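You operate a simulated robot arm through the tools that you are given. There is no shell and no other tool. Be economical: measure what you need, move in short steps, check, and stop when the job is done.

You run a simulated robot arm. Do the job below in one go: nothing can be reset, and whatever is moved stays where it is left.

JOB
Put the can that says "Grease" from the top of the short bench on the lower shelf of the green rack and the can marked "Cleaner" on the upper shelf of the green rack. Take the funnel from the top of the side table and leave it on the top of the long box. Take the brush from the top of the steel stand and put it on top of the wooden block on the top of the middle bench. Put the pipe marked "DN32" from the top of the middle bench on the plate there and the pipe that says "DN40" on the top of the narrow trolley. Open the black bin lid. Any order will do. Set down upright: can, brush.
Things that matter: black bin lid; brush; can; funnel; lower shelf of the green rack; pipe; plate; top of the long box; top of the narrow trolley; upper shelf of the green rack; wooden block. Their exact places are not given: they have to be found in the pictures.

Only the result counts: the job must be done as asked and must still hold three seconds after the hand-in. Knocking over, shifting, dropping, spilling or breaking anything else fails it. A push-on lid holds only when it is set on centred and level and pressed home; a screw cap is set on level and turned clockwise until tight.

ROBOT AND FRAMES
A 6-joint arm with a fingered hand on a trunk, on a base that drives. Base frame: it is fixed to the floor where the robot stands at the start and does not move with it; the origin is under the middle of the robot, x ahead of it, y to its left, z up. Units: mm, rad, N and s.
With the tool pointing down near the work surface it reaches from about 100 to 520 mm from the robot's upright axis, wherever it stands. Its first joint turns from -2.897 to 2.897 rad. Places, roughly: black bin lid [-21700, 15300, 1000]; brush (4x2x15 cm) [-13200, 3100, 800]; can [500, -250, 1000]; funnel (13x10x8 cm) [-13600, 2000, 700]; lower shelf of the green rack [700, 1100, 600]; pipe [-14250, 4750, 1000]; plate (15x11x1 cm) [-14200, 4600, 900]; top of the long box [-12200, 4600, 600]; top of the narrow trolley [-12600, 6300, 900]; upper shelf of the green rack [700, 1100, 1000]; wooden block (24x6x6 cm) [-14200, 5400, 900]. Payload 3.1 kg.
The TCP is the grasp point between the finger pads, 22 mm short of the fingertips. In the tool frame z runs along the fingers and y along their closing line. Largest opening 132 mm; the body of the gripper starts 60 mm behind the TCP. The gripper is a hand of 4 fingers: y runs from the thumb to the fingers, the wrist lies at [0, 0, -218] in the tool frame, and closing takes about 1.5 s.
Orientation is that of the tool frame in the base frame, as [roll, pitch, yaw] about the fixed x, y, z axes, in that order (R = Rz(yaw) Ry(pitch) Rx(roll)). With the fingers straight down and closing along the base's y, the tool's x points along the base's -x, its y along +y and its z along -z.

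CONTROLS
- The arm moves only by the tool nudge_tool. Its argument "targets" is one flat list of numbers, 7 for each row, row after row: the opening, from 0 (shut) to 1 (fully open), then the shift along the base's x, y, z in cm, then the turn, a rotation vector about the base's x, y, z in rad. In form: [gripper, dx, dy, dz, rx, ry, rz, gripper, dx, dy, dz, rx, ry, rz, ...]. A call has 1 to 8 rows; each row shifts and turns the commanded pose from where the row before left it. Rows are played at 5 a second. More than 50 mm and 0.15 rad between two rows, or a gripper value outside its range, and nothing of the call is played. A pose out of reach is approached as far as the arm can. The call stops where the force on the tool passes 40 N (or 10 N more than at its start, if that is more) or the arm is blocked; 0.2 s more then pass. The fingers move at their own pace (about 153 mm/s each) and stop on an object; they squeeze with about 30 N. The grip force told is the motor's: it shows also when the fingers shut on nothing. Time passes only in rows, and 0.2 s behind the last, so rows that do not move let the fingers close. The reply holds the time, the measured pose of the TCP, the force on the tool along the base axes, the opening and the grip force, in the units named above and with some noise, with the torque about the TCP (base axes, N m) and any sound that the robot's microphone picked up.
- Cameras (640 x 400 px; columns grow to the right, rows downward): "scene" is now at [20.3, 144.8, 1615.3]; the picture's right is [-0.02, -1.00, 0.00], its down [-0.72, 0.02, -0.70] and it looks along [0.70, -0.02, -0.72] (base axes); focal length 264 px, centre (320, 200). "wrist" rides on the gripper at [53, -53, -84] in the tool frame; the picture's right is [0.71, 0.71, 0.00], its down [-0.53, 0.53, -0.67] and it looks along [-0.47, 0.47, 0.74] (tool axes); focal length 247 px, centre (320, 200).
- capture(camera): a new picture of that camera. No time passes.
- slide_trunk(by): slides the trunk up (or, below 0, down) by that many mm; the arm and the scene camera ride with it, the base frame stays. It gives what a move gives, with no picture.
- steer(legs): drives the robot by 1 to 6 legs, each [ahead, left, turn to the left] in mm, mm and rad, along the robot's own axes; the way and the turn of a leg run together, so that a leg with both is an arc; at most 1500 mm and 3.142 rad a leg. The arm and the cameras ride along, it lands a little off, and it stops where it bumps. It gives what a move gives.
- set_grasp(shape): the hand has 4 fingers and takes this shape, open, in about a second: jaw (thumb against the fingers, like two jaws); tri (thumb and two fingers); tip (a fingertip pinch); poke (one finger out to press); point (the index stretched); flat (the hand flat); cup (the hand cupped); fist (a fist). The gripper value then closes the fingers along that shape, each until it touches; the sizes above hold for jaw. It gives what a move gives, with no picture.
- turn_head(pan, tilt): turns the head with the scene camera to pan (to the left, within 2.705 rad either way) and tilt (down, from -0.506 to 1.204), counted from straight ahead of the robot. It gives what a move gives.
- probe_pixels(camera, pixels): for up to 12 pixels [column, row] of the newest picture of that camera ("zoom" is the newest enlarged one), the place [x, y, z] in the base frame of the surface seen there, good to about 2 mm. No time passes.
- enlarge(camera, box): a new picture of the part [left, top, right, bottom] of that camera's present view, enlarged. No time passes.
- job_done(): hands the job in; it is judged then, once.

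Go step by step. Measure first, check grasps and placings, and put right what went wrong. The budget is 131 turns and 152 pictures, counting those below and the enlarged ones. Unless the task says otherwise, let go and move clear before handing in.

The tools are called after "Request:" as a command line: name --argument value ..., lists and objects as JSON in quotes. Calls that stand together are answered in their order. nudge_tool: Moves the arm, as the interface text tells. Its arguments: {"type":"object","properties":{"targets":{"type":"array","items":{"type":"number"}}},"required":["targets"]} The other tools are called the same way: slide_trunk (by) slides the trunk up or down; set_grasp (shape) gives the hand a shape; steer (legs) drives the base; turn_head (pan, tilt) turns the head that bears the scene camera; capture (camera) takes a picture; probe_pixels (camera, pixels) gives the place of the surface under pixels of a picture; enlarge (camera, box) takes an enlarged picture of a part of a camera's view; job_done () hands the job in.

At the start:

```text
t: 0.0
eef_pos: [256.2, 216.7, 1353.9]
orientation: [3.139, 0.002, -3.141]
wrist_force: [-0.5, -0.2, -0.6]
wrist_torque: [0.01, 0.02, -0.03]
opening: 131.7
grasp_force: 0.1
shape: jaw
trunk travel left (down, up): [-289.0, 97.0]
robot x, y, heading: [1.5, 1.0, 0.0]
head pan, tilt: [-0.023, 0.801]
```

scene: 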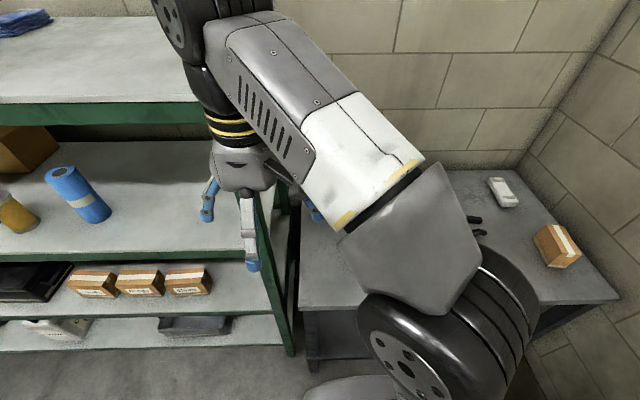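
wrist: 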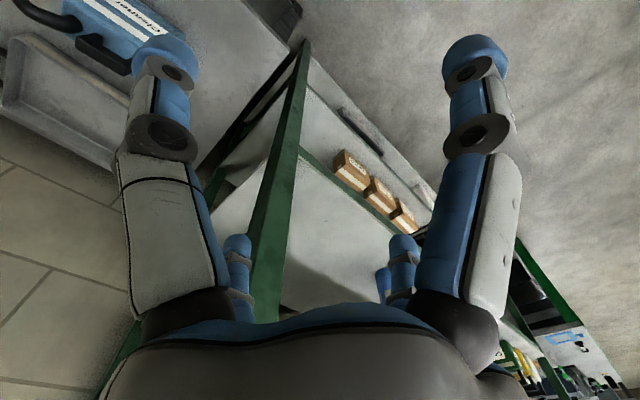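

The wrist view shows a blue "Cleaner" can on the bench, but the arm hides it in the scene view. I'll turn the head right to look at the bench around the arm.

Request:
turn_head --pan -0.5 --tilt 0.9

Request:
capture --camera "scene"

Request:
turn_head --pan 0.7 --tilt 0.7

Request:
capture --camera "scene"

Request:
enlarge --camera "wrist" --box '[0, 0, 320, 200]'

Request:
probe_pixels --camera "wrist" --pixels '[[145, 22], [90, 45], [40, 130], [95, 15], [30, 60], [250, 20]]'

```text
t: 0.9
eef_pos: [255.8, 217.1, 1353.2]
orientation: [3.14, 0.0, 3.142]
wrist_force: [0.5, 0.5, 0.2]
wrist_torque: [0.0, 0.02, 0.01]
opening: 132.0
grasp_force: 0.0
shape: jaw
trunk travel left (down, up): [-289.0, 97.0]
robot x, y, heading: [2.1, 1.1, -0.0]
head pan, tilt: [-0.499, 0.901]
```

```text
149 pictures are left
```

scene: 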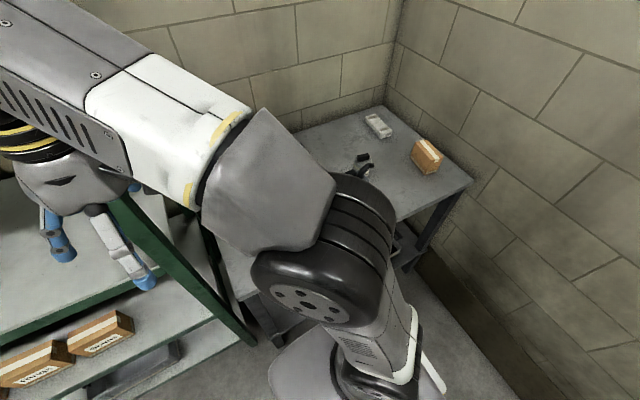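

```text
t: 2.3
eef_pos: [255.9, 217.2, 1354.6]
orientation: [3.14, 0.0, 3.141]
wrist_force: [0.3, -1.0, 0.0]
wrist_torque: [0.02, -0.03, 0.01]
opening: 132.0
grasp_force: 0.1
shape: jaw
trunk travel left (down, up): [-289.0, 97.0]
robot x, y, heading: [-0.7, 2.3, -0.001]
head pan, tilt: [0.7, 0.7]
```

```text
148 pictures are left
```

scene: 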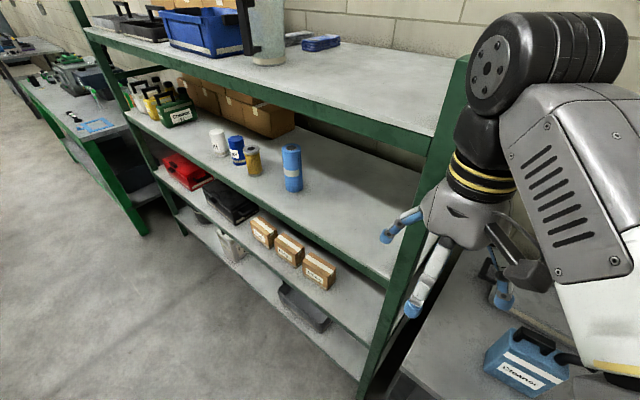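

```text
2.00 times, centred on (160, 100) of wrist
```

zoom: 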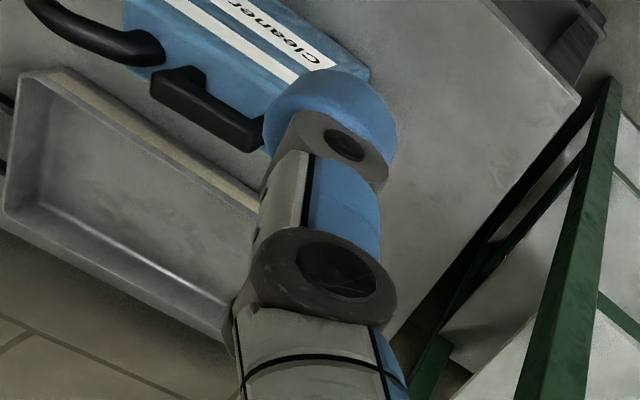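

```text
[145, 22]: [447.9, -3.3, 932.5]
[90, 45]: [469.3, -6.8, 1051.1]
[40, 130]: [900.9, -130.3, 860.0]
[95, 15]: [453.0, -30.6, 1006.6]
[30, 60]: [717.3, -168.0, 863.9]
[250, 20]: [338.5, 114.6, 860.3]
```

The cans look like jerrycans with handles. I'll zoom in on the rack and the Cleaner can and measure the shelf heights.

Request:
enlarge --camera "scene" --box '[100, 60, 340, 210]'

Request:
enlarge --camera "scene" --box '[440, 250, 640, 400]'

Request:
probe_pixels --camera "scene" --pixels '[[360, 80], [350, 200], [240, 205], [330, 300], [260, 300], [290, 320], [430, 130], [400, 280], [177, 115], [425, 350], [520, 365], [535, 340]]'

Request:
turn_head --pan -1.0 --tilt 0.9

Request:
capture --camera "scene"

```text
2.67 times, centred on (220, 135) of scene
```

zoom: 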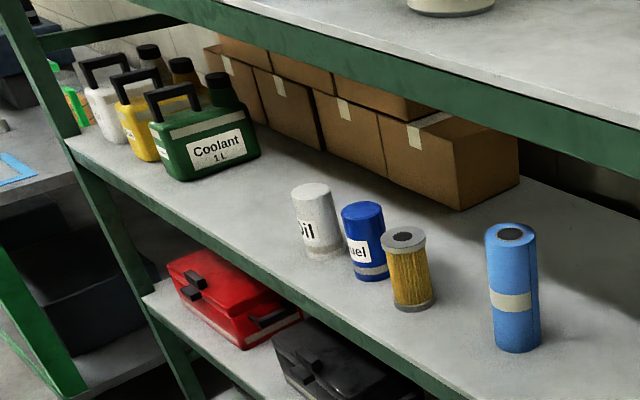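

```text
2.67 times, centred on (540, 325) of scene
```

zoom: 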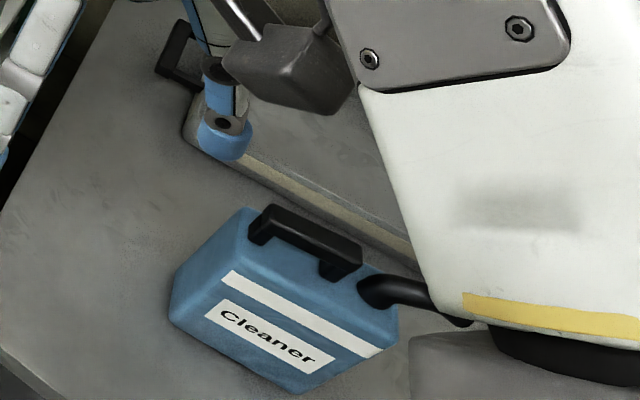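

```text
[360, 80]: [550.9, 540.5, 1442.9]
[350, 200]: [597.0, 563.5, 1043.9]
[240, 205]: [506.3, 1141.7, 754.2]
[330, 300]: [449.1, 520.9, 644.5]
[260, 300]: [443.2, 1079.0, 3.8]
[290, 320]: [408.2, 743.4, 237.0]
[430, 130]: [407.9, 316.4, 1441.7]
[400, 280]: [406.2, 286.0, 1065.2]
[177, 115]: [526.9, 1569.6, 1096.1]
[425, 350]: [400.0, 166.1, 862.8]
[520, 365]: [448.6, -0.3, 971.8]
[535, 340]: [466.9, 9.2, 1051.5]
```

```text
t: 4.0
eef_pos: [255.7, 216.9, 1351.2]
orientation: [3.14, 0.002, 3.141]
wrist_force: [0.0, 0.7, 0.5]
wrist_torque: [-0.01, -0.01, 0.04]
opening: 132.1
grasp_force: 0.0
shape: jaw
trunk travel left (down, up): [-289.0, 97.0]
robot x, y, heading: [0.9, 1.6, 0.004]
head pan, tilt: [-1.0, 0.901]
```

```text
144 pictures are left
```

scene: 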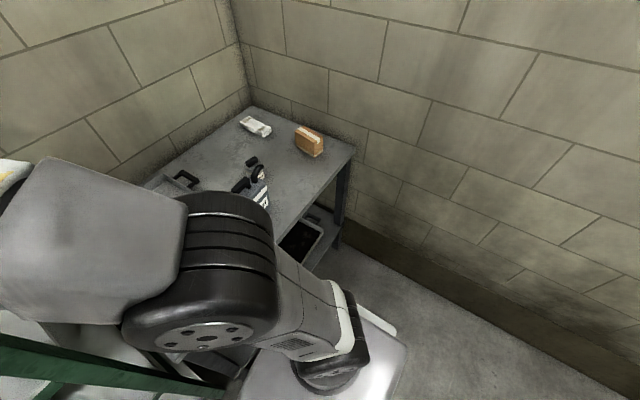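

The upper shelf is at z≈1044 and the lower at z≈644, with front edges at x≈407. I'll look behind me before backing off for a clear view of the bench.

Request:
turn_head --pan 2.6 --tilt 0.5

Request:
capture --camera "scene"

Request:
turn_head --pan -2.6 --tilt 0.6

Request:
capture --camera "scene"

```text
t: 7.0
eef_pos: [255.4, 218.4, 1353.6]
orientation: [3.141, 0.002, -3.141]
wrist_force: [0.6, -0.1, -0.6]
wrist_torque: [0.01, -0.02, 0.04]
opening: 131.8
grasp_force: 0.1
shape: jaw
trunk travel left (down, up): [-289.0, 97.0]
robot x, y, heading: [-2.2, -1.1, -0.0]
head pan, tilt: [2.601, 0.499]
```

```text
143 pictures are left
```

scene: 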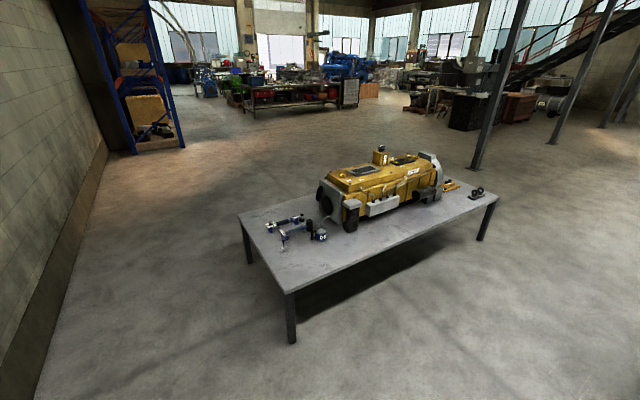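

```text
t: 11.1
eef_pos: [256.4, 216.1, 1353.9]
orientation: [3.141, 0.001, 3.142]
wrist_force: [-0.6, -0.1, 0.0]
wrist_torque: [-0.02, 0.0, -0.02]
opening: 131.8
grasp_force: 0.0
shape: jaw
trunk travel left (down, up): [-289.0, 97.0]
robot x, y, heading: [-0.2, 1.5, -0.005]
head pan, tilt: [-2.601, 0.6]
```

```text
142 pictures are left
```

scene: 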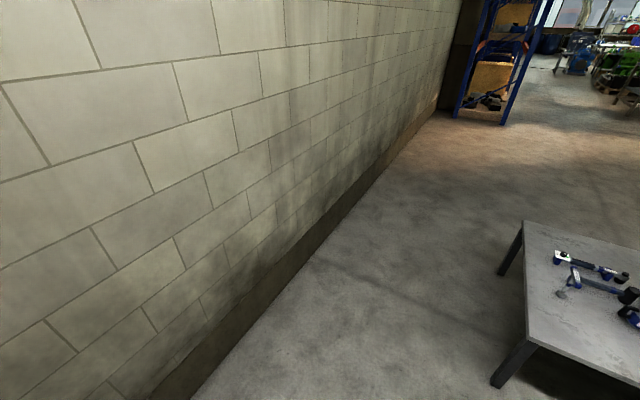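

There are about 2 m free behind me before the table. I'll back up 600 mm and look forward.

Request:
steer --legs '[[-600, 0, 0]]'

Request:
turn_head --pan -0.3 --tilt 0.6

Request:
capture --camera "scene"

Request:
turn_head --pan -0.8 --tilt 0.6

Request:
capture --camera "scene"

```text
t: 14.5
eef_pos: [-342.3, 217.7, 1353.3]
orientation: [3.139, 0.002, 3.141]
wrist_force: [0.8, 0.3, 0.3]
wrist_torque: [0.02, 0.0, -0.03]
opening: 132.0
grasp_force: 0.1
shape: jaw
trunk travel left (down, up): [-289.0, 97.0]
robot x, y, heading: [-597.4, -0.2, 0.006]
head pan, tilt: [-2.601, 0.6]
```

```text
t: 16.6
eef_pos: [-341.9, 218.1, 1353.0]
orientation: [3.14, 0.002, -3.14]
wrist_force: [-0.5, 0.4, 0.4]
wrist_torque: [0.03, -0.04, -0.01]
opening: 131.8
grasp_force: 0.0
shape: jaw
trunk travel left (down, up): [-289.0, 97.0]
robot x, y, heading: [-596.2, -3.9, 0.003]
head pan, tilt: [-0.3, 0.6]
```

```text
141 pictures are left
```

scene: 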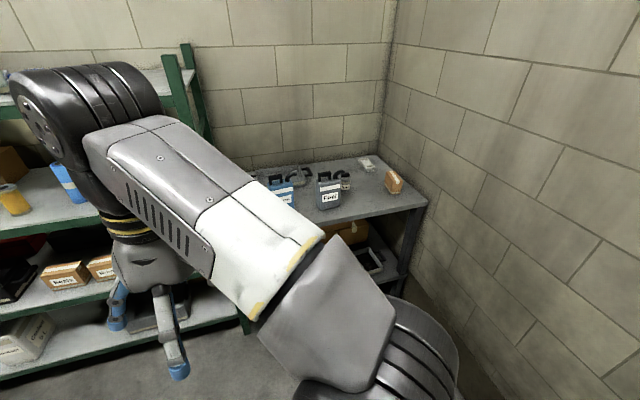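

```text
t: 17.6
eef_pos: [-342.7, 217.5, 1353.7]
orientation: [3.14, 0.001, -3.14]
wrist_force: [-0.8, -0.8, 0.0]
wrist_torque: [0.0, 0.01, 0.0]
opening: 131.9
grasp_force: 0.0
shape: jaw
trunk travel left (down, up): [-289.0, 97.0]
robot x, y, heading: [-597.3, 0.4, 0.001]
head pan, tilt: [-0.799, 0.6]
```

```text
140 pictures are left
```

scene: 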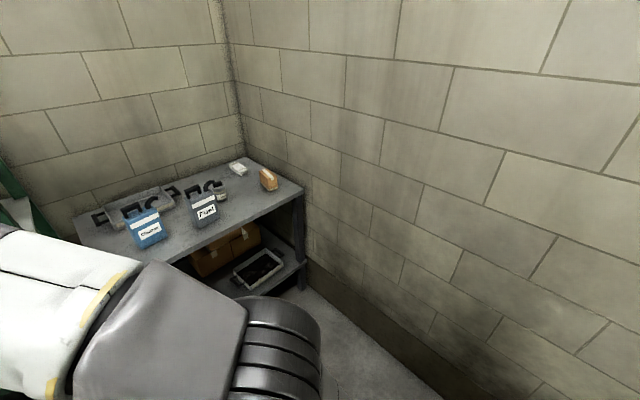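

Request:
enlarge --camera "scene" --box '[70, 140, 310, 290]'

Request:
probe_pixels --camera "scene" --pixels '[[148, 235], [205, 212], [145, 206], [192, 190], [210, 184], [170, 190], [220, 195], [125, 200], [240, 168], [96, 218], [200, 245], [300, 187]]'

```text
2.67 times, centred on (190, 215) of scene
```

zoom: 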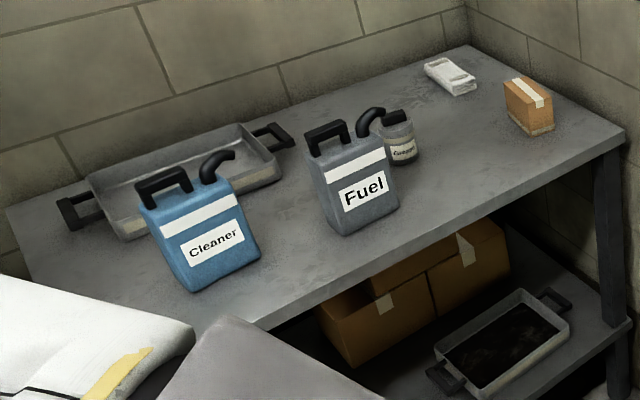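

```text
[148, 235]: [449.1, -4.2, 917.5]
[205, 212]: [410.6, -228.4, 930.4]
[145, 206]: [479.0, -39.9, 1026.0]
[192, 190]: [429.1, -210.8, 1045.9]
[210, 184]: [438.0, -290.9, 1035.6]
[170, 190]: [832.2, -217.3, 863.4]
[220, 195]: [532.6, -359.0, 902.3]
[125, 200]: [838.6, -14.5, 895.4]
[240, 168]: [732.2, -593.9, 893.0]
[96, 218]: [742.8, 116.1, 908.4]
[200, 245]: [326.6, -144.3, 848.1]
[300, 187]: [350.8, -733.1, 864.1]
```

The small can behind "Fuel" might be Grease, so I'll zoom in to read it.

Request:
enlarge --camera "scene" --box '[184, 165, 248, 205]'

Request:
probe_pixels --camera "zoom" --pixels '[[330, 300], [360, 260], [400, 230], [330, 180], [280, 250], [370, 345], [300, 100], [250, 200]]'

```text
10.00 times, centred on (216, 185) of scene
```

zoom: 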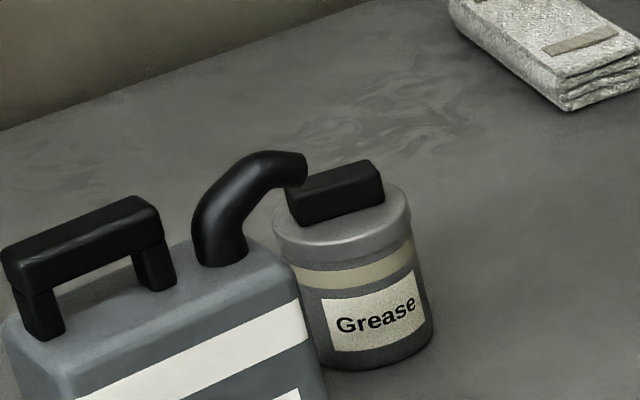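

```text
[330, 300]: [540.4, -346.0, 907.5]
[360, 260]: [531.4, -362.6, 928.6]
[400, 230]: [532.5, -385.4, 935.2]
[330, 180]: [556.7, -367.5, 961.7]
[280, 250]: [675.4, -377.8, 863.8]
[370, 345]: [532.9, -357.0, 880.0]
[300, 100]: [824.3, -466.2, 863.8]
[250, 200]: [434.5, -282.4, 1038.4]
```

"Grease" is the small cylindrical can near (565, -375), with its top at about z 950. I'll tilt the tool forward while clear of everything and centre it, then sidestep right in front of Grease.

Request:
nudge_tool --targets '[1, 2, -3, -2, 0, -0.14, 0, 1, 2, -3, -2, 0, -0.14, 0, 1, 2, -3, -2, 0, -0.14, 0, 1, 2, -3, -2, 0, -0.14, 0, 1, 2, -3, -2, 0, -0.14, 0, 1, 2, -3, -2, 0, -0.14, 0, 1, 2, -3, -2, 0, -0.14, 0]'

Request:
steer --legs '[[0, -400, 0]]'

Request:
turn_head --pan 0.0 --tilt 0.7

Request:
capture --camera "scene"

Request:
capture --camera "wrist"

```text
t: 19.2
eef_pos: [-198.9, 5.2, 1213.6]
orientation: [-3.14, 0.981, -3.139]
wrist_force: [-0.3, 0.2, -0.1]
wrist_torque: [0.01, 0.04, -0.02]
opening: 131.7
grasp_force: 0.0
shape: jaw
trunk travel left (down, up): [-289.0, 97.0]
robot x, y, heading: [-597.9, 0.2, 0.002]
head pan, tilt: [-0.799, 0.6]
```

```text
t: 21.6
eef_pos: [-201.0, -388.7, 1215.1]
orientation: [3.141, 0.983, 3.137]
wrist_force: [-1.0, 0.9, -0.4]
wrist_torque: [0.02, -0.04, 0.02]
opening: 131.7
grasp_force: 0.1
shape: jaw
trunk travel left (down, up): [-289.0, 97.0]
robot x, y, heading: [-598.9, -390.2, -0.01]
head pan, tilt: [-0.799, 0.6]
```

```text
t: 22.8
eef_pos: [-200.7, -387.0, 1214.1]
orientation: [-3.141, 0.983, 3.139]
wrist_force: [0.1, -0.1, 0.0]
wrist_torque: [0.01, -0.03, 0.0]
opening: 131.9
grasp_force: 0.1
shape: jaw
trunk travel left (down, up): [-289.0, 97.0]
robot x, y, heading: [-599.9, -390.7, -0.005]
head pan, tilt: [0.0, 0.7]
```

```text
137 pictures are left
```

scene: 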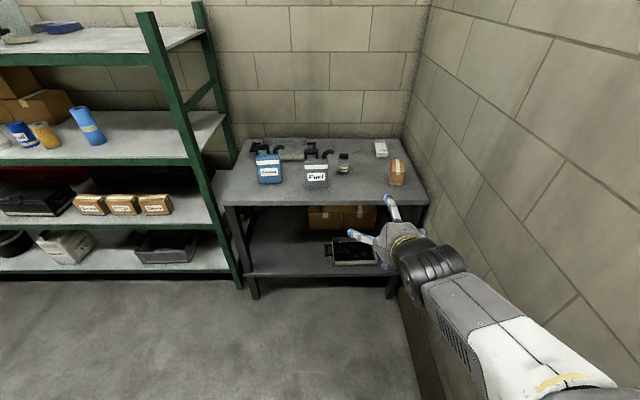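

```text
136 pictures are left
```

wrist: 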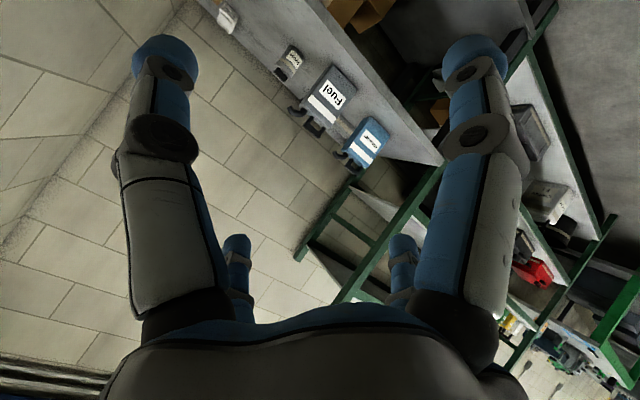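

Good view now. I'll zoom in on the cans and measure them, plus the rack shelves.

Request:
enlarge --camera "scene" --box '[240, 130, 368, 210]'

Request:
probe_pixels --camera "zoom" --pixels '[[510, 125], [490, 160], [545, 160], [520, 165], [520, 200], [310, 170], [440, 165], [370, 100], [125, 70], [90, 130], [200, 130], [120, 280]]'

Request:
enlarge --camera "scene" --box '[30, 80, 240, 280]'

Request:
probe_pixels --camera "scene" --pixels '[[155, 205], [190, 205], [185, 215], [155, 193], [150, 150], [190, 155], [200, 120], [185, 160], [170, 130], [205, 222], [40, 210], [120, 160]]'

```text
5.00 times, centred on (304, 170) of scene
```

zoom: 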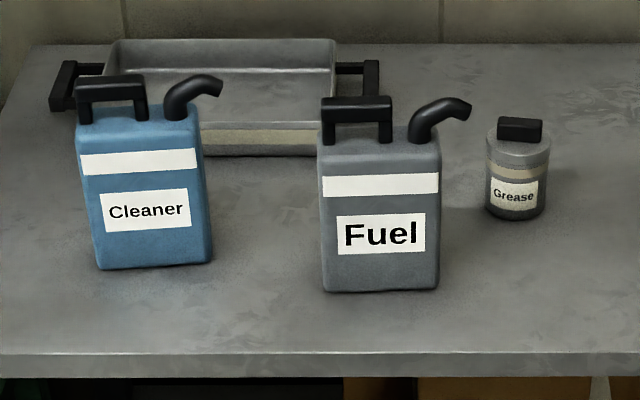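

```text
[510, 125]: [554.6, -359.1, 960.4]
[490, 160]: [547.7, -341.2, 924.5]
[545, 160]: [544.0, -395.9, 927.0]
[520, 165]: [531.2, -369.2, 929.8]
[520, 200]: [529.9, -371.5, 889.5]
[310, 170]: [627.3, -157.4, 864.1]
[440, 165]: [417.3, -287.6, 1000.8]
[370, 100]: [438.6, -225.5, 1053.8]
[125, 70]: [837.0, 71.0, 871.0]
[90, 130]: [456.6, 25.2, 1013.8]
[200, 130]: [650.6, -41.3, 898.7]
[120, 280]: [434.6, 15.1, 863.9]
```

```text
2.00 times, centred on (135, 180) of scene
```

zoom: 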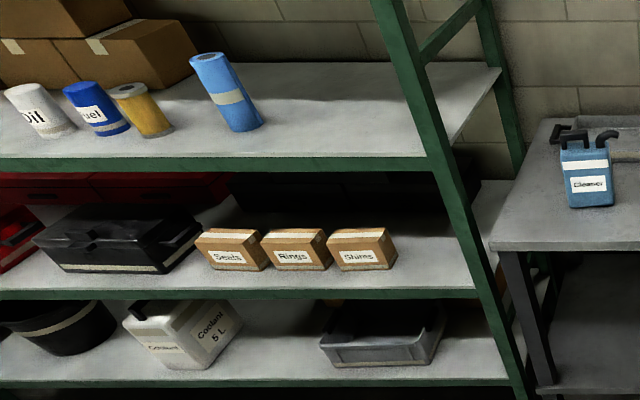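

```text
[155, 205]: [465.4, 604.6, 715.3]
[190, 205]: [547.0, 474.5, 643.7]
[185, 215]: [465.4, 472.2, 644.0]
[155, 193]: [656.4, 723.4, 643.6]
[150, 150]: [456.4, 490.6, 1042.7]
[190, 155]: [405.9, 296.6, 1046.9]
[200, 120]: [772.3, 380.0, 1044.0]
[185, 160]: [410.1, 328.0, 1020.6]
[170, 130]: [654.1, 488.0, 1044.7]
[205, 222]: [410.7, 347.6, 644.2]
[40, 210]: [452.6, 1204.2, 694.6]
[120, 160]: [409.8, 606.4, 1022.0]
```

Grease is centred near (560, -369) and 60 mm across. Cleaner is about 118 mm wide, so I can grip the body from the front with the same tilted hand. I'll drive up to the bench and check.

Request:
steer --legs '[[600, 0, 0]]'

Request:
turn_head --pan 0.0 --tilt 0.9

Request:
capture --camera "scene"

Request:
capture --camera "wrist"

```text
t: 26.2
eef_pos: [406.7, -395.0, 1214.6]
orientation: [-3.141, 0.981, 3.129]
wrist_force: [-0.4, -0.3, 0.3]
wrist_torque: [-0.02, 0.0, 0.01]
opening: 131.9
grasp_force: 0.0
shape: jaw
trunk travel left (down, up): [-289.0, 97.0]
robot x, y, heading: [9.8, -395.6, -0.013]
head pan, tilt: [0.0, 0.7]
```

```text
t: 26.9
eef_pos: [404.2, -394.7, 1214.4]
orientation: [3.141, 0.983, 3.129]
wrist_force: [-1.1, -1.1, 0.1]
wrist_torque: [0.04, -0.02, -0.02]
opening: 132.0
grasp_force: 0.2
shape: jaw
trunk travel left (down, up): [-289.0, 97.0]
robot x, y, heading: [8.7, -400.3, -0.015]
head pan, tilt: [0.0, 0.901]
```

```text
133 pictures are left
```

scene: 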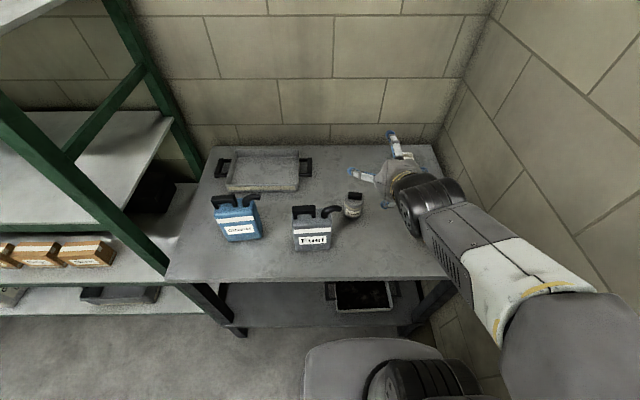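

```text
132 pictures are left
```

wrist: 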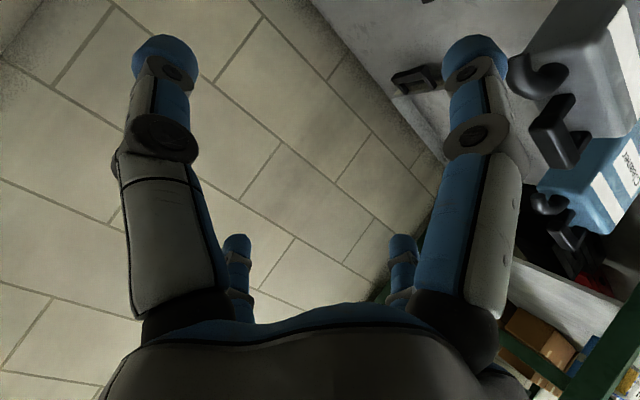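

I'll yaw the hand 0.4 rad so it comes in past the Fuel can from the right. Then I'll lower it to a pre-grasp about 110 mm short of Grease.

Request:
nudge_tool --targets '[0.9, 1.4, -0.5, -4.1, 0, 0, 0.14, 0.9, 1.4, -0.5, -4.1, 0, 0, 0.14, 0.9, 1.4, -0.5, -4.1, 0, 0, 0.14, 0.9, 1.4, -0.5, -4.1, 0, 0, 0, 0.9, 0, 0, -4.3, 0, 0, 0, 0.9, 0, 0, -4.3, 0, 0, 0, 0.9, 0, 0, -4.3, 0, 0, 0]'

Request:
capture --camera "scene"

Request:
capture --camera "wrist"

```text
t: 28.5
eef_pos: [473.4, -345.7, 1187.9]
orientation: [3.133, 0.925, -2.816]
wrist_force: [-0.3, -0.9, -1.1]
wrist_torque: [0.02, -0.01, 0.0]
opening: 119.1
grasp_force: 0.0
shape: jaw
out of reach, approached as far as the arm can: row 1, 2, 3, 4, 5, 6, 7
trunk travel left (down, up): [-289.0, 97.0]
robot x, y, heading: [8.3, -396.7, -0.013]
head pan, tilt: [0.0, 0.901]
```

```text
131 pictures are left
```

scene: 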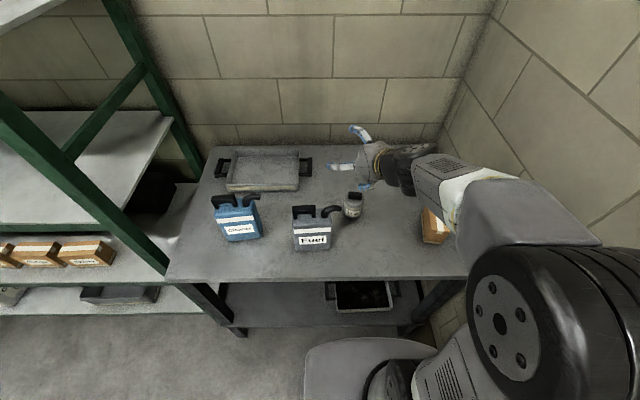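

```text
130 pictures are left
```

wrist: 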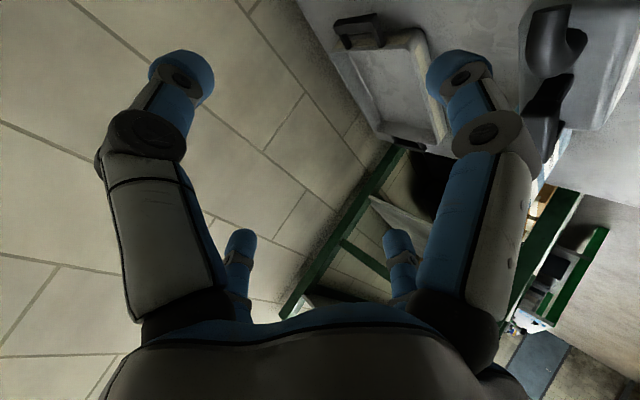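

The arm ran out of reach downwards, so I'll lower the trunk and see where the commanded pose ends up.

Request:
slide_trunk --by -150

Request:
nudge_tool --targets '[0.9, 0, 0, 0, 0, 0, 0]'

```text
t: 30.3
eef_pos: [473.6, -344.8, 1045.3]
orientation: [3.129, 0.944, -2.826]
wrist_force: [0.6, 0.5, 11.1]
wrist_torque: [0.76, 0.29, -0.08]
opening: 119.3
grasp_force: 0.1
shape: jaw
trunk travel left (down, up): [-138.0, 248.0]
robot x, y, heading: [11.8, -398.3, -0.018]
head pan, tilt: [0.0, 0.901]
stopped: the force on the tool passed its limit at 40 N (the readings are from after the stop); the commanded pose is now the measured one
```

```text
t: 30.7
eef_pos: [472.7, -346.2, 1044.8]
orientation: [3.131, 0.941, -2.826]
wrist_force: [3.3, 2.4, 13.9]
wrist_torque: [0.92, 0.41, -0.29]
opening: 119.3
grasp_force: 0.1
shape: jaw
trunk travel left (down, up): [-138.0, 248.0]
robot x, y, heading: [4.4, -396.2, -0.008]
head pan, tilt: [0.0, 0.901]
```

The hand has touched something at z≈1045, probably the Fuel spout. I'll look, then lift.

Request:
capture --camera "scene"

Request:
enlarge --camera "scene" --box '[200, 120, 460, 280]'

Request:
capture --camera "wrist"

```text
129 pictures are left
```

scene: 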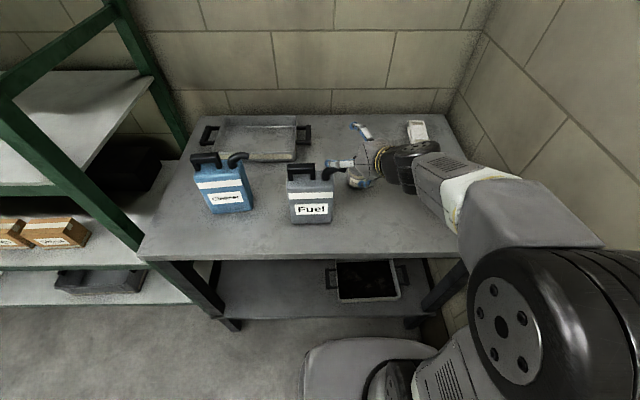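

```text
2.46 times, centred on (330, 200) of scene
```

zoom: 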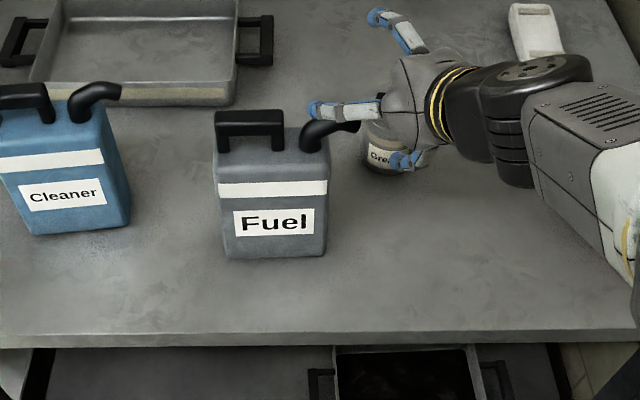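

```text
127 pictures are left
```

wrist: 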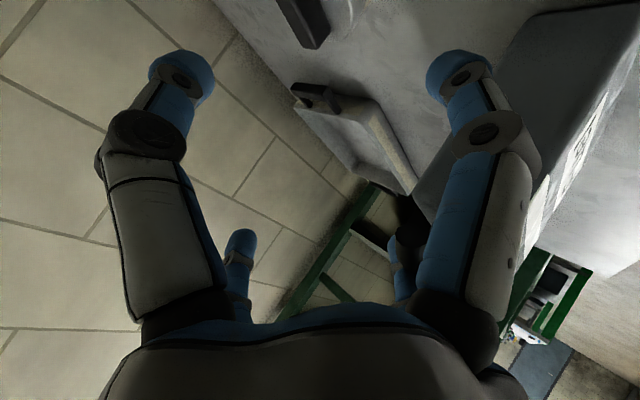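

The left finger is resting on the Fuel spout, and Fuel is still upright. I'll lift straight up with the trunk.

Request:
slide_trunk --by 80

Request:
capture --camera "scene"

Request:
enlarge --camera "scene" --box '[260, 130, 460, 250]'

Request:
probe_pixels --camera "zoom" --pixels '[[150, 170], [100, 180], [245, 195]]'

```text
t: 31.9
eef_pos: [474.8, -345.6, 1121.9]
orientation: [3.13, 0.94, -2.824]
wrist_force: [0.3, 0.8, 0.0]
wrist_torque: [-0.02, 0.02, 0.0]
opening: 119.0
grasp_force: 0.0
shape: jaw
trunk travel left (down, up): [-218.0, 168.0]
robot x, y, heading: [5.3, -393.3, -0.014]
head pan, tilt: [0.0, 0.901]
```

```text
126 pictures are left
```

scene: 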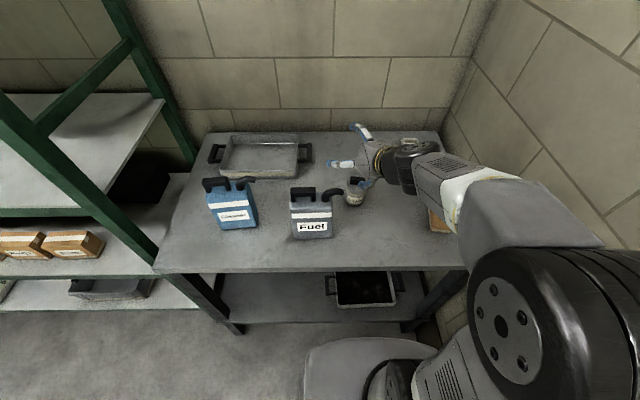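

```text
3.20 times, centred on (360, 190) of scene
```

zoom: 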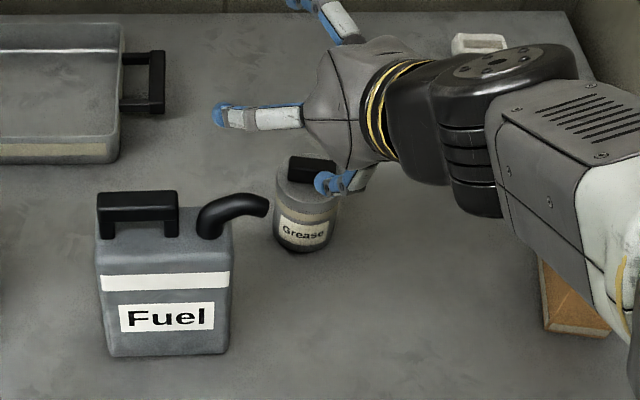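

```text
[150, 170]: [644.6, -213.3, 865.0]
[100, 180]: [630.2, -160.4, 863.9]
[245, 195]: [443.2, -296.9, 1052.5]
```

Fuel is fine. The wrist was too close to the robot's axis, so I'll raise the hand a little, back up 110 mm, and retry the pre-grasp above clutter height.

Request:
slide_trunk --by 40

Request:
steer --legs '[[-110, 0, 0]]'

Request:
nudge_tool --targets '[0.9, 3.0, -2.0, 0, 0, 0, 0.05, 0.9, 3, -2.0, 0, 0, 0, 0.05, 0.9, 3, -2.0, 0, 0, 0, 0]'

```text
t: 32.7
eef_pos: [473.9, -345.6, 1163.5]
orientation: [3.132, 0.938, -2.824]
wrist_force: [0.7, -0.9, -1.2]
wrist_torque: [0.01, 0.02, -0.01]
opening: 118.9
grasp_force: 0.0
shape: jaw
trunk travel left (down, up): [-258.0, 128.0]
robot x, y, heading: [8.9, -397.9, -0.014]
head pan, tilt: [0.0, 0.901]
```

```text
t: 33.9
eef_pos: [364.7, -345.0, 1164.2]
orientation: [3.132, 0.94, -2.823]
wrist_force: [-1.0, 0.0, 0.8]
wrist_torque: [0.01, -0.01, -0.02]
opening: 118.6
grasp_force: 0.1
shape: jaw
trunk travel left (down, up): [-258.0, 128.0]
robot x, y, heading: [-101.1, -397.5, -0.011]
head pan, tilt: [0.0, 0.901]
```

```text
t: 34.7
eef_pos: [455.6, -406.4, 1161.3]
orientation: [3.13, 0.938, -2.725]
wrist_force: [-0.3, -0.7, -1.2]
wrist_torque: [-0.01, -0.01, 0.0]
opening: 119.1
grasp_force: 0.0
shape: jaw
trunk travel left (down, up): [-258.0, 128.0]
robot x, y, heading: [-105.9, -393.2, -0.011]
head pan, tilt: [0.0, 0.901]
```

That is reachable. I'll descend to z≈920 at the pre-grasp.

Request:
nudge_tool --targets '[0.9, 0, -0.4, -4.8, 0, 0, 0, 0.9, 0, -0.4, -4.8, 0, 0, 0, 0.9, 0, 0, -4.8, 0, 0, 0, 0.9, 0, 0, -4.8, 0, 0, 0, 0.9, 0, 0, -4.8, 0, 0, 0]'

Request:
capture --camera "scene"

Request:
capture --camera "wrist"

```text
t: 35.9
eef_pos: [570.8, -392.1, 1033.9]
orientation: [3.128, 0.93, -2.732]
wrist_force: [0.6, -0.4, 0.0]
wrist_torque: [-0.01, -0.03, -0.01]
opening: 119.1
grasp_force: 0.1
shape: jaw
out of reach, approached as far as the arm can: row 1, 2, 3, 4, 5
trunk travel left (down, up): [-258.0, 128.0]
robot x, y, heading: [-99.5, -397.0, -0.011]
head pan, tilt: [0.0, 0.901]
```

```text
124 pictures are left
```

scene: 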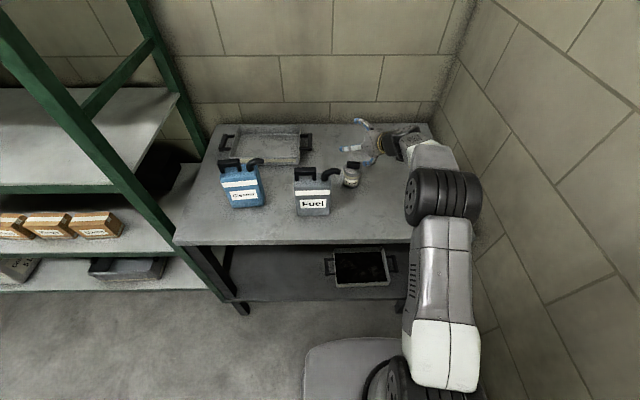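

```text
123 pictures are left
```

wrist: 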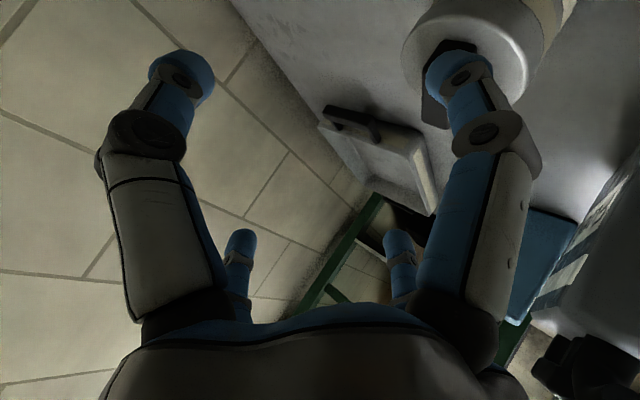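

With the trunk high, low and close is out of reach, so I'll use the pose that worked at z≈1160 and lower it with the trunk. First I'll lift, then pull back.

Request:
nudge_tool --targets '[0.9, 0, 0, 4.3, 0, 0, 0, 0.9, 0, 0, 4.3, 0, 0, 0, 0.9, 0, 0, 4.3, 0, 0, 0, 0.9, -3.8, -0.9, 0, 0, 0, 0, 0.9, -3.8, -0.9, 0, 0, 0, 0, 0.9, -3.8, -0.9, 0, 0, 0, 0]'

```text
t: 37.3
eef_pos: [455.6, -420.1, 1166.4]
orientation: [3.13, 0.94, -2.722]
wrist_force: [-0.1, 0.0, -0.1]
wrist_torque: [0.0, -0.03, -0.02]
opening: 118.7
grasp_force: 0.1
shape: jaw
trunk travel left (down, up): [-258.0, 128.0]
robot x, y, heading: [-100.0, -399.2, -0.013]
head pan, tilt: [0.0, 0.901]
```

I'll lower by 130 first and check clearance.

Request:
slide_trunk --by -130

Request:
capture --camera "scene"

Request:
enlarge --camera "scene" --box '[280, 110, 480, 260]'

```text
t: 38.9
eef_pos: [457.2, -419.4, 1035.7]
orientation: [3.131, 0.939, -2.724]
wrist_force: [-0.5, -0.3, -1.0]
wrist_torque: [0.01, -0.01, -0.02]
opening: 118.6
grasp_force: 0.1
shape: jaw
trunk travel left (down, up): [-128.0, 258.0]
robot x, y, heading: [-100.9, -396.8, -0.016]
head pan, tilt: [0.0, 0.901]
```

```text
122 pictures are left
```

scene: 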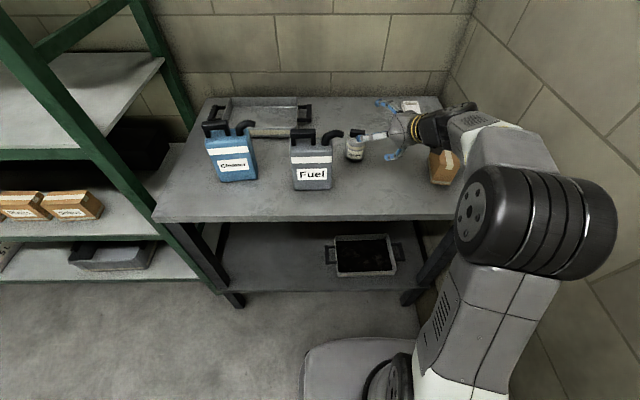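

```text
2.67 times, centred on (380, 185) of scene
```

zoom: 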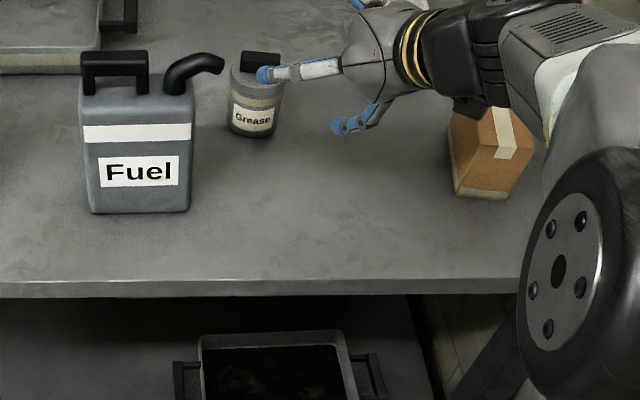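

I'll measure the fingertips and the brown box, which sits near the wrist.

Request:
probe_pixels --camera "zoom" --pixels '[[263, 75], [340, 126], [370, 55], [420, 50], [500, 130], [475, 120], [480, 175], [460, 185], [510, 190], [525, 60]]'

```text
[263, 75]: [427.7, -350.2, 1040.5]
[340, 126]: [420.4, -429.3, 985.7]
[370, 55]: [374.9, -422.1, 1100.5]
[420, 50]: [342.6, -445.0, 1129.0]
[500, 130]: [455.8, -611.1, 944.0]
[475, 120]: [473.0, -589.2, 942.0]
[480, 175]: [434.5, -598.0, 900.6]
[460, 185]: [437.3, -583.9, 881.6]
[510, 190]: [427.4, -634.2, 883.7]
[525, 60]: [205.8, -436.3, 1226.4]
```

The box is clear (y < -580). I'll lower the remaining 115 mm.

Request:
slide_trunk --by -115

Request:
capture --camera "scene"

Request:
enlarge --camera "scene" --box '[280, 90, 480, 240]'

Request:
capture --camera "wrist"

```text
t: 40.3
eef_pos: [455.2, -419.8, 922.8]
orientation: [3.133, 0.943, -2.723]
wrist_force: [-3.1, -1.8, 9.3]
wrist_torque: [-0.19, 0.32, 0.02]
opening: 117.3
grasp_force: 0.0
shape: jaw
trunk travel left (down, up): [-13.0, 373.0]
robot x, y, heading: [-98.6, -397.6, -0.008]
head pan, tilt: [0.0, 0.901]
```

```text
120 pictures are left
```

scene: 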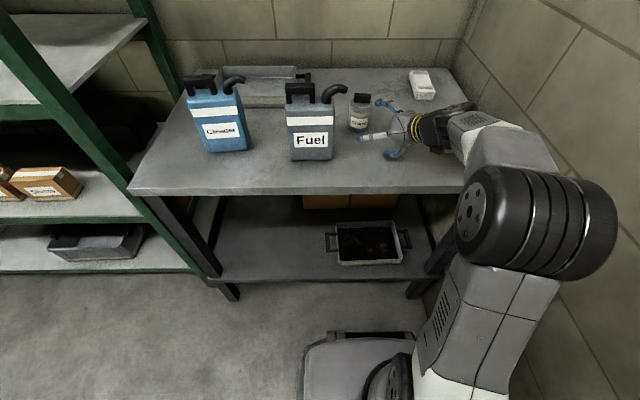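

```text
2.67 times, centred on (380, 165) of scene
```

zoom: 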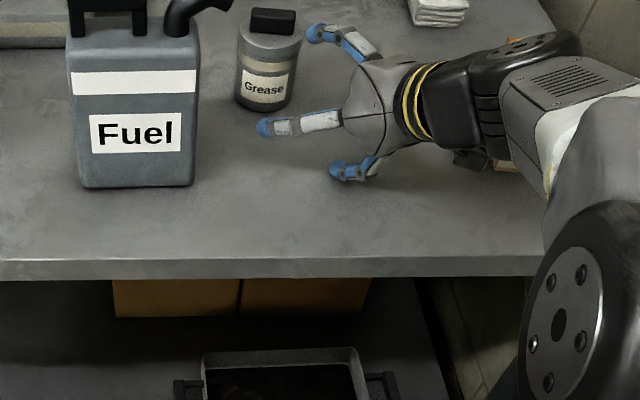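

```text
118 pictures are left
```

wrist: 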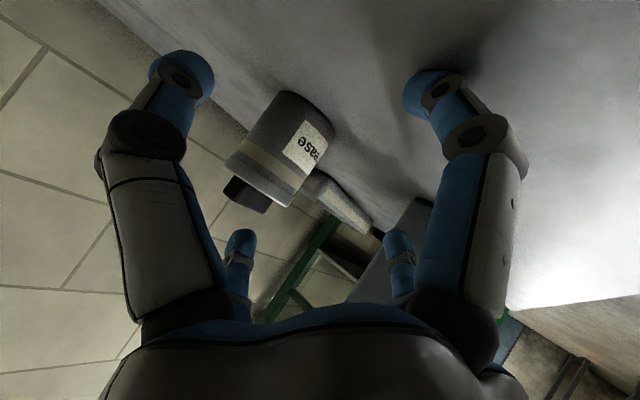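

The lower finger is touching the bench (+9 N), because the finger spread reaches about 55 mm below the TCP at this tilt. I'll lift 30 mm and reduce the tilt to about 30° to level the fingers.

Request:
nudge_tool --targets '[0.9, 0, 0, 3, 0, 0, 0, 0.9, 0, 0, 0, -0.055, 0.125, 0, 0.9, 0, 0, 0, -0.055, 0.125, 0, 0.9, 0, 0, 0, -0.055, 0.125, 0, 0.9, 0, 0, -2.0, 0, 0, 0]'

Request:
capture --camera "scene"

Request:
enlarge --camera "scene" --box '[280, 70, 480, 220]'

Request:
probe_pixels --camera "zoom" --pixels '[[268, 128], [268, 100], [268, 95], [250, 140], [290, 145], [270, 70]]'

Request:
capture --camera "wrist"

```text
t: 41.5
eef_pos: [457.6, -418.5, 930.1]
orientation: [3.13, 0.53, -2.727]
wrist_force: [-0.2, 0.0, 0.3]
wrist_torque: [0.05, 0.03, -0.03]
opening: 118.8
grasp_force: 0.0
shape: jaw
trunk travel left (down, up): [-13.0, 373.0]
robot x, y, heading: [-101.4, -397.1, -0.014]
head pan, tilt: [0.0, 0.901]
```

```text
117 pictures are left
```

scene: 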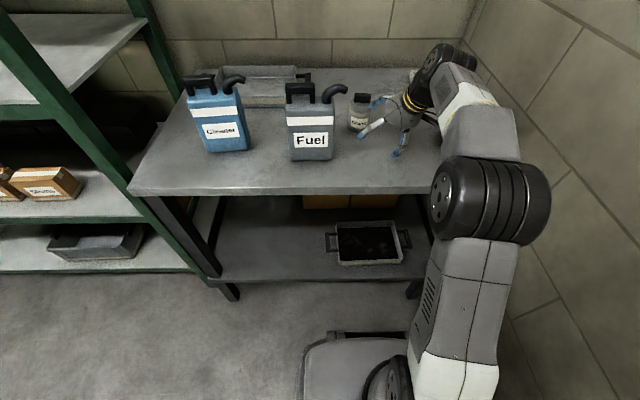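

```text
2.67 times, centred on (380, 145) of scene
```

zoom: 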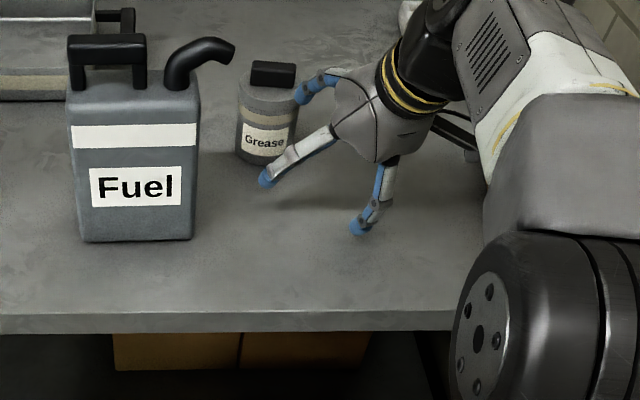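

```text
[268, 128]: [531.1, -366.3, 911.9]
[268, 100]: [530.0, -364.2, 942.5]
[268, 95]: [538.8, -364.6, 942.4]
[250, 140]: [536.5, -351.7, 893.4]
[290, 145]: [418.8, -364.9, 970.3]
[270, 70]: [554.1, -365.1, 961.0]
```

```text
115 pictures are left
```

wrist: 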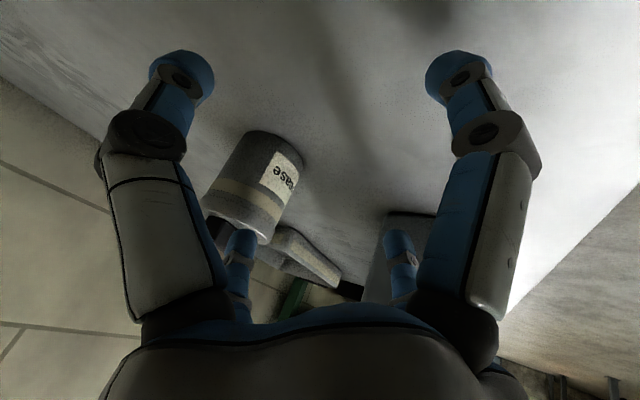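

I'll probe the fingertips to learn the hand geometry before moving in.

Request:
probe_pixels --camera "zoom" --pixels '[[266, 177], [357, 227], [302, 96], [377, 198], [322, 78], [320, 140]]'

Request:
probe_pixels --camera "wrist" --pixels '[[182, 75], [460, 75], [240, 240], [398, 240], [265, 160], [225, 165], [290, 180], [235, 225]]'

```text
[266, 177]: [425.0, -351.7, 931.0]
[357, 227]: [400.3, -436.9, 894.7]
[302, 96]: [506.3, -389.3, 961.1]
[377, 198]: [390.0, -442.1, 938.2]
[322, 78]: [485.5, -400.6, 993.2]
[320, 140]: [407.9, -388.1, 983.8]
```

```text
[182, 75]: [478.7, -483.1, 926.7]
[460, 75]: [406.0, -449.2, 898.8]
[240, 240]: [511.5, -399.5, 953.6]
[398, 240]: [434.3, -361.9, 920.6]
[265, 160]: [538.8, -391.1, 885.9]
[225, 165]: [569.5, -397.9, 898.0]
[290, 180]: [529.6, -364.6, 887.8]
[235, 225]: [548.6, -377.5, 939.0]
```

The probes show the four fingers form a cross (±x and ±y) around the TCP, so the upper one would hit the can in a frontal approach. I'll lift clear and check what the other hand shapes look like.

Request:
nudge_tool --targets '[0.9, 0, 0, 5, 0, 0, 0, 0.9, 0, 0, 5, 0, 0, 0, 0.9, 0, 0, 5, 0, 0, 0, 0, 0, 0, 2, 0, 0, 0, 0, 0, 0, 0, 0, 0, 0, 0, 0, 0, 0, 0, 0, 0, 0, 0, 0, 0, 0, 0, 0]'

Request:
capture --camera "wrist"

Request:
set_grasp --shape "tip"

Request:
capture --camera "wrist"

Request:
set_grasp --shape "tri"

Request:
capture --camera "wrist"

```text
t: 43.1
eef_pos: [429.3, -419.3, 1055.5]
orientation: [3.129, 0.532, -2.726]
wrist_force: [-0.6, -0.1, -0.3]
wrist_torque: [0.01, 0.0, -0.02]
opening: 0.0
grasp_force: 29.9
shape: jaw
out of reach, approached as far as the arm can: row 2, 3, 4
trunk travel left (down, up): [-13.0, 373.0]
robot x, y, heading: [-99.0, -399.3, -0.014]
head pan, tilt: [0.0, 0.901]
```

```text
114 pictures are left
```

wrist: 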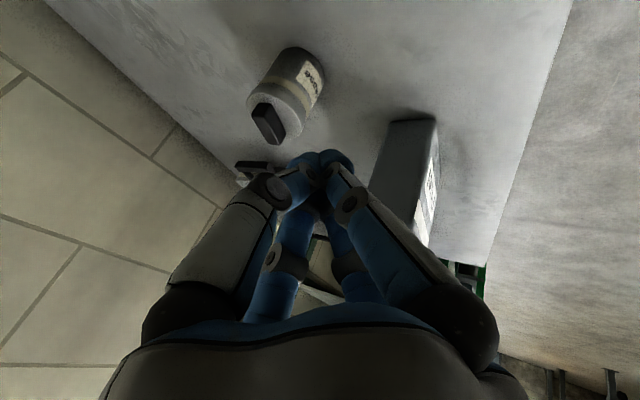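

```text
t: 44.0
eef_pos: [429.0, -420.2, 1056.4]
orientation: [3.129, 0.53, -2.726]
wrist_force: [0.1, 0.0, -0.6]
wrist_torque: [0.02, -0.03, 0.0]
opening: 131.9
grasp_force: 0.0
shape: tip
trunk travel left (down, up): [-13.0, 373.0]
robot x, y, heading: [-101.4, -395.8, -0.013]
head pan, tilt: [0.0, 0.901]
```

```text
113 pictures are left
```

wrist: 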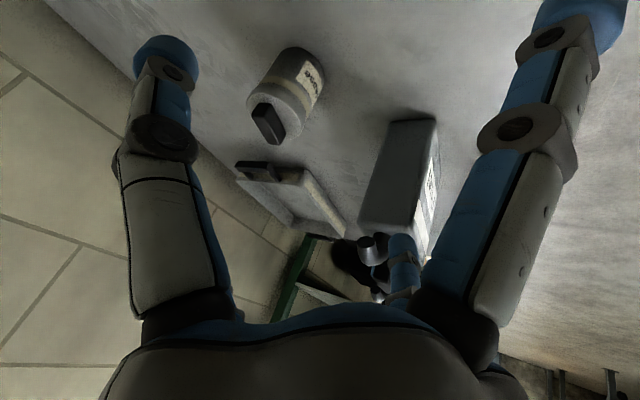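

```text
t: 44.9
eef_pos: [430.3, -419.0, 1056.8]
orientation: [3.129, 0.531, -2.726]
wrist_force: [-0.3, 0.2, -0.5]
wrist_torque: [-0.02, -0.02, -0.02]
opening: 132.1
grasp_force: 0.0
shape: tri
trunk travel left (down, up): [-13.0, 373.0]
robot x, y, heading: [-102.2, -395.6, -0.01]
head pan, tilt: [0.0, 0.901]
```

```text
112 pictures are left
```

wrist: 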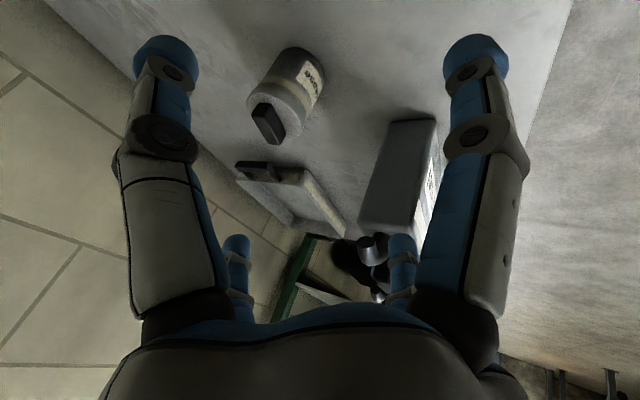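

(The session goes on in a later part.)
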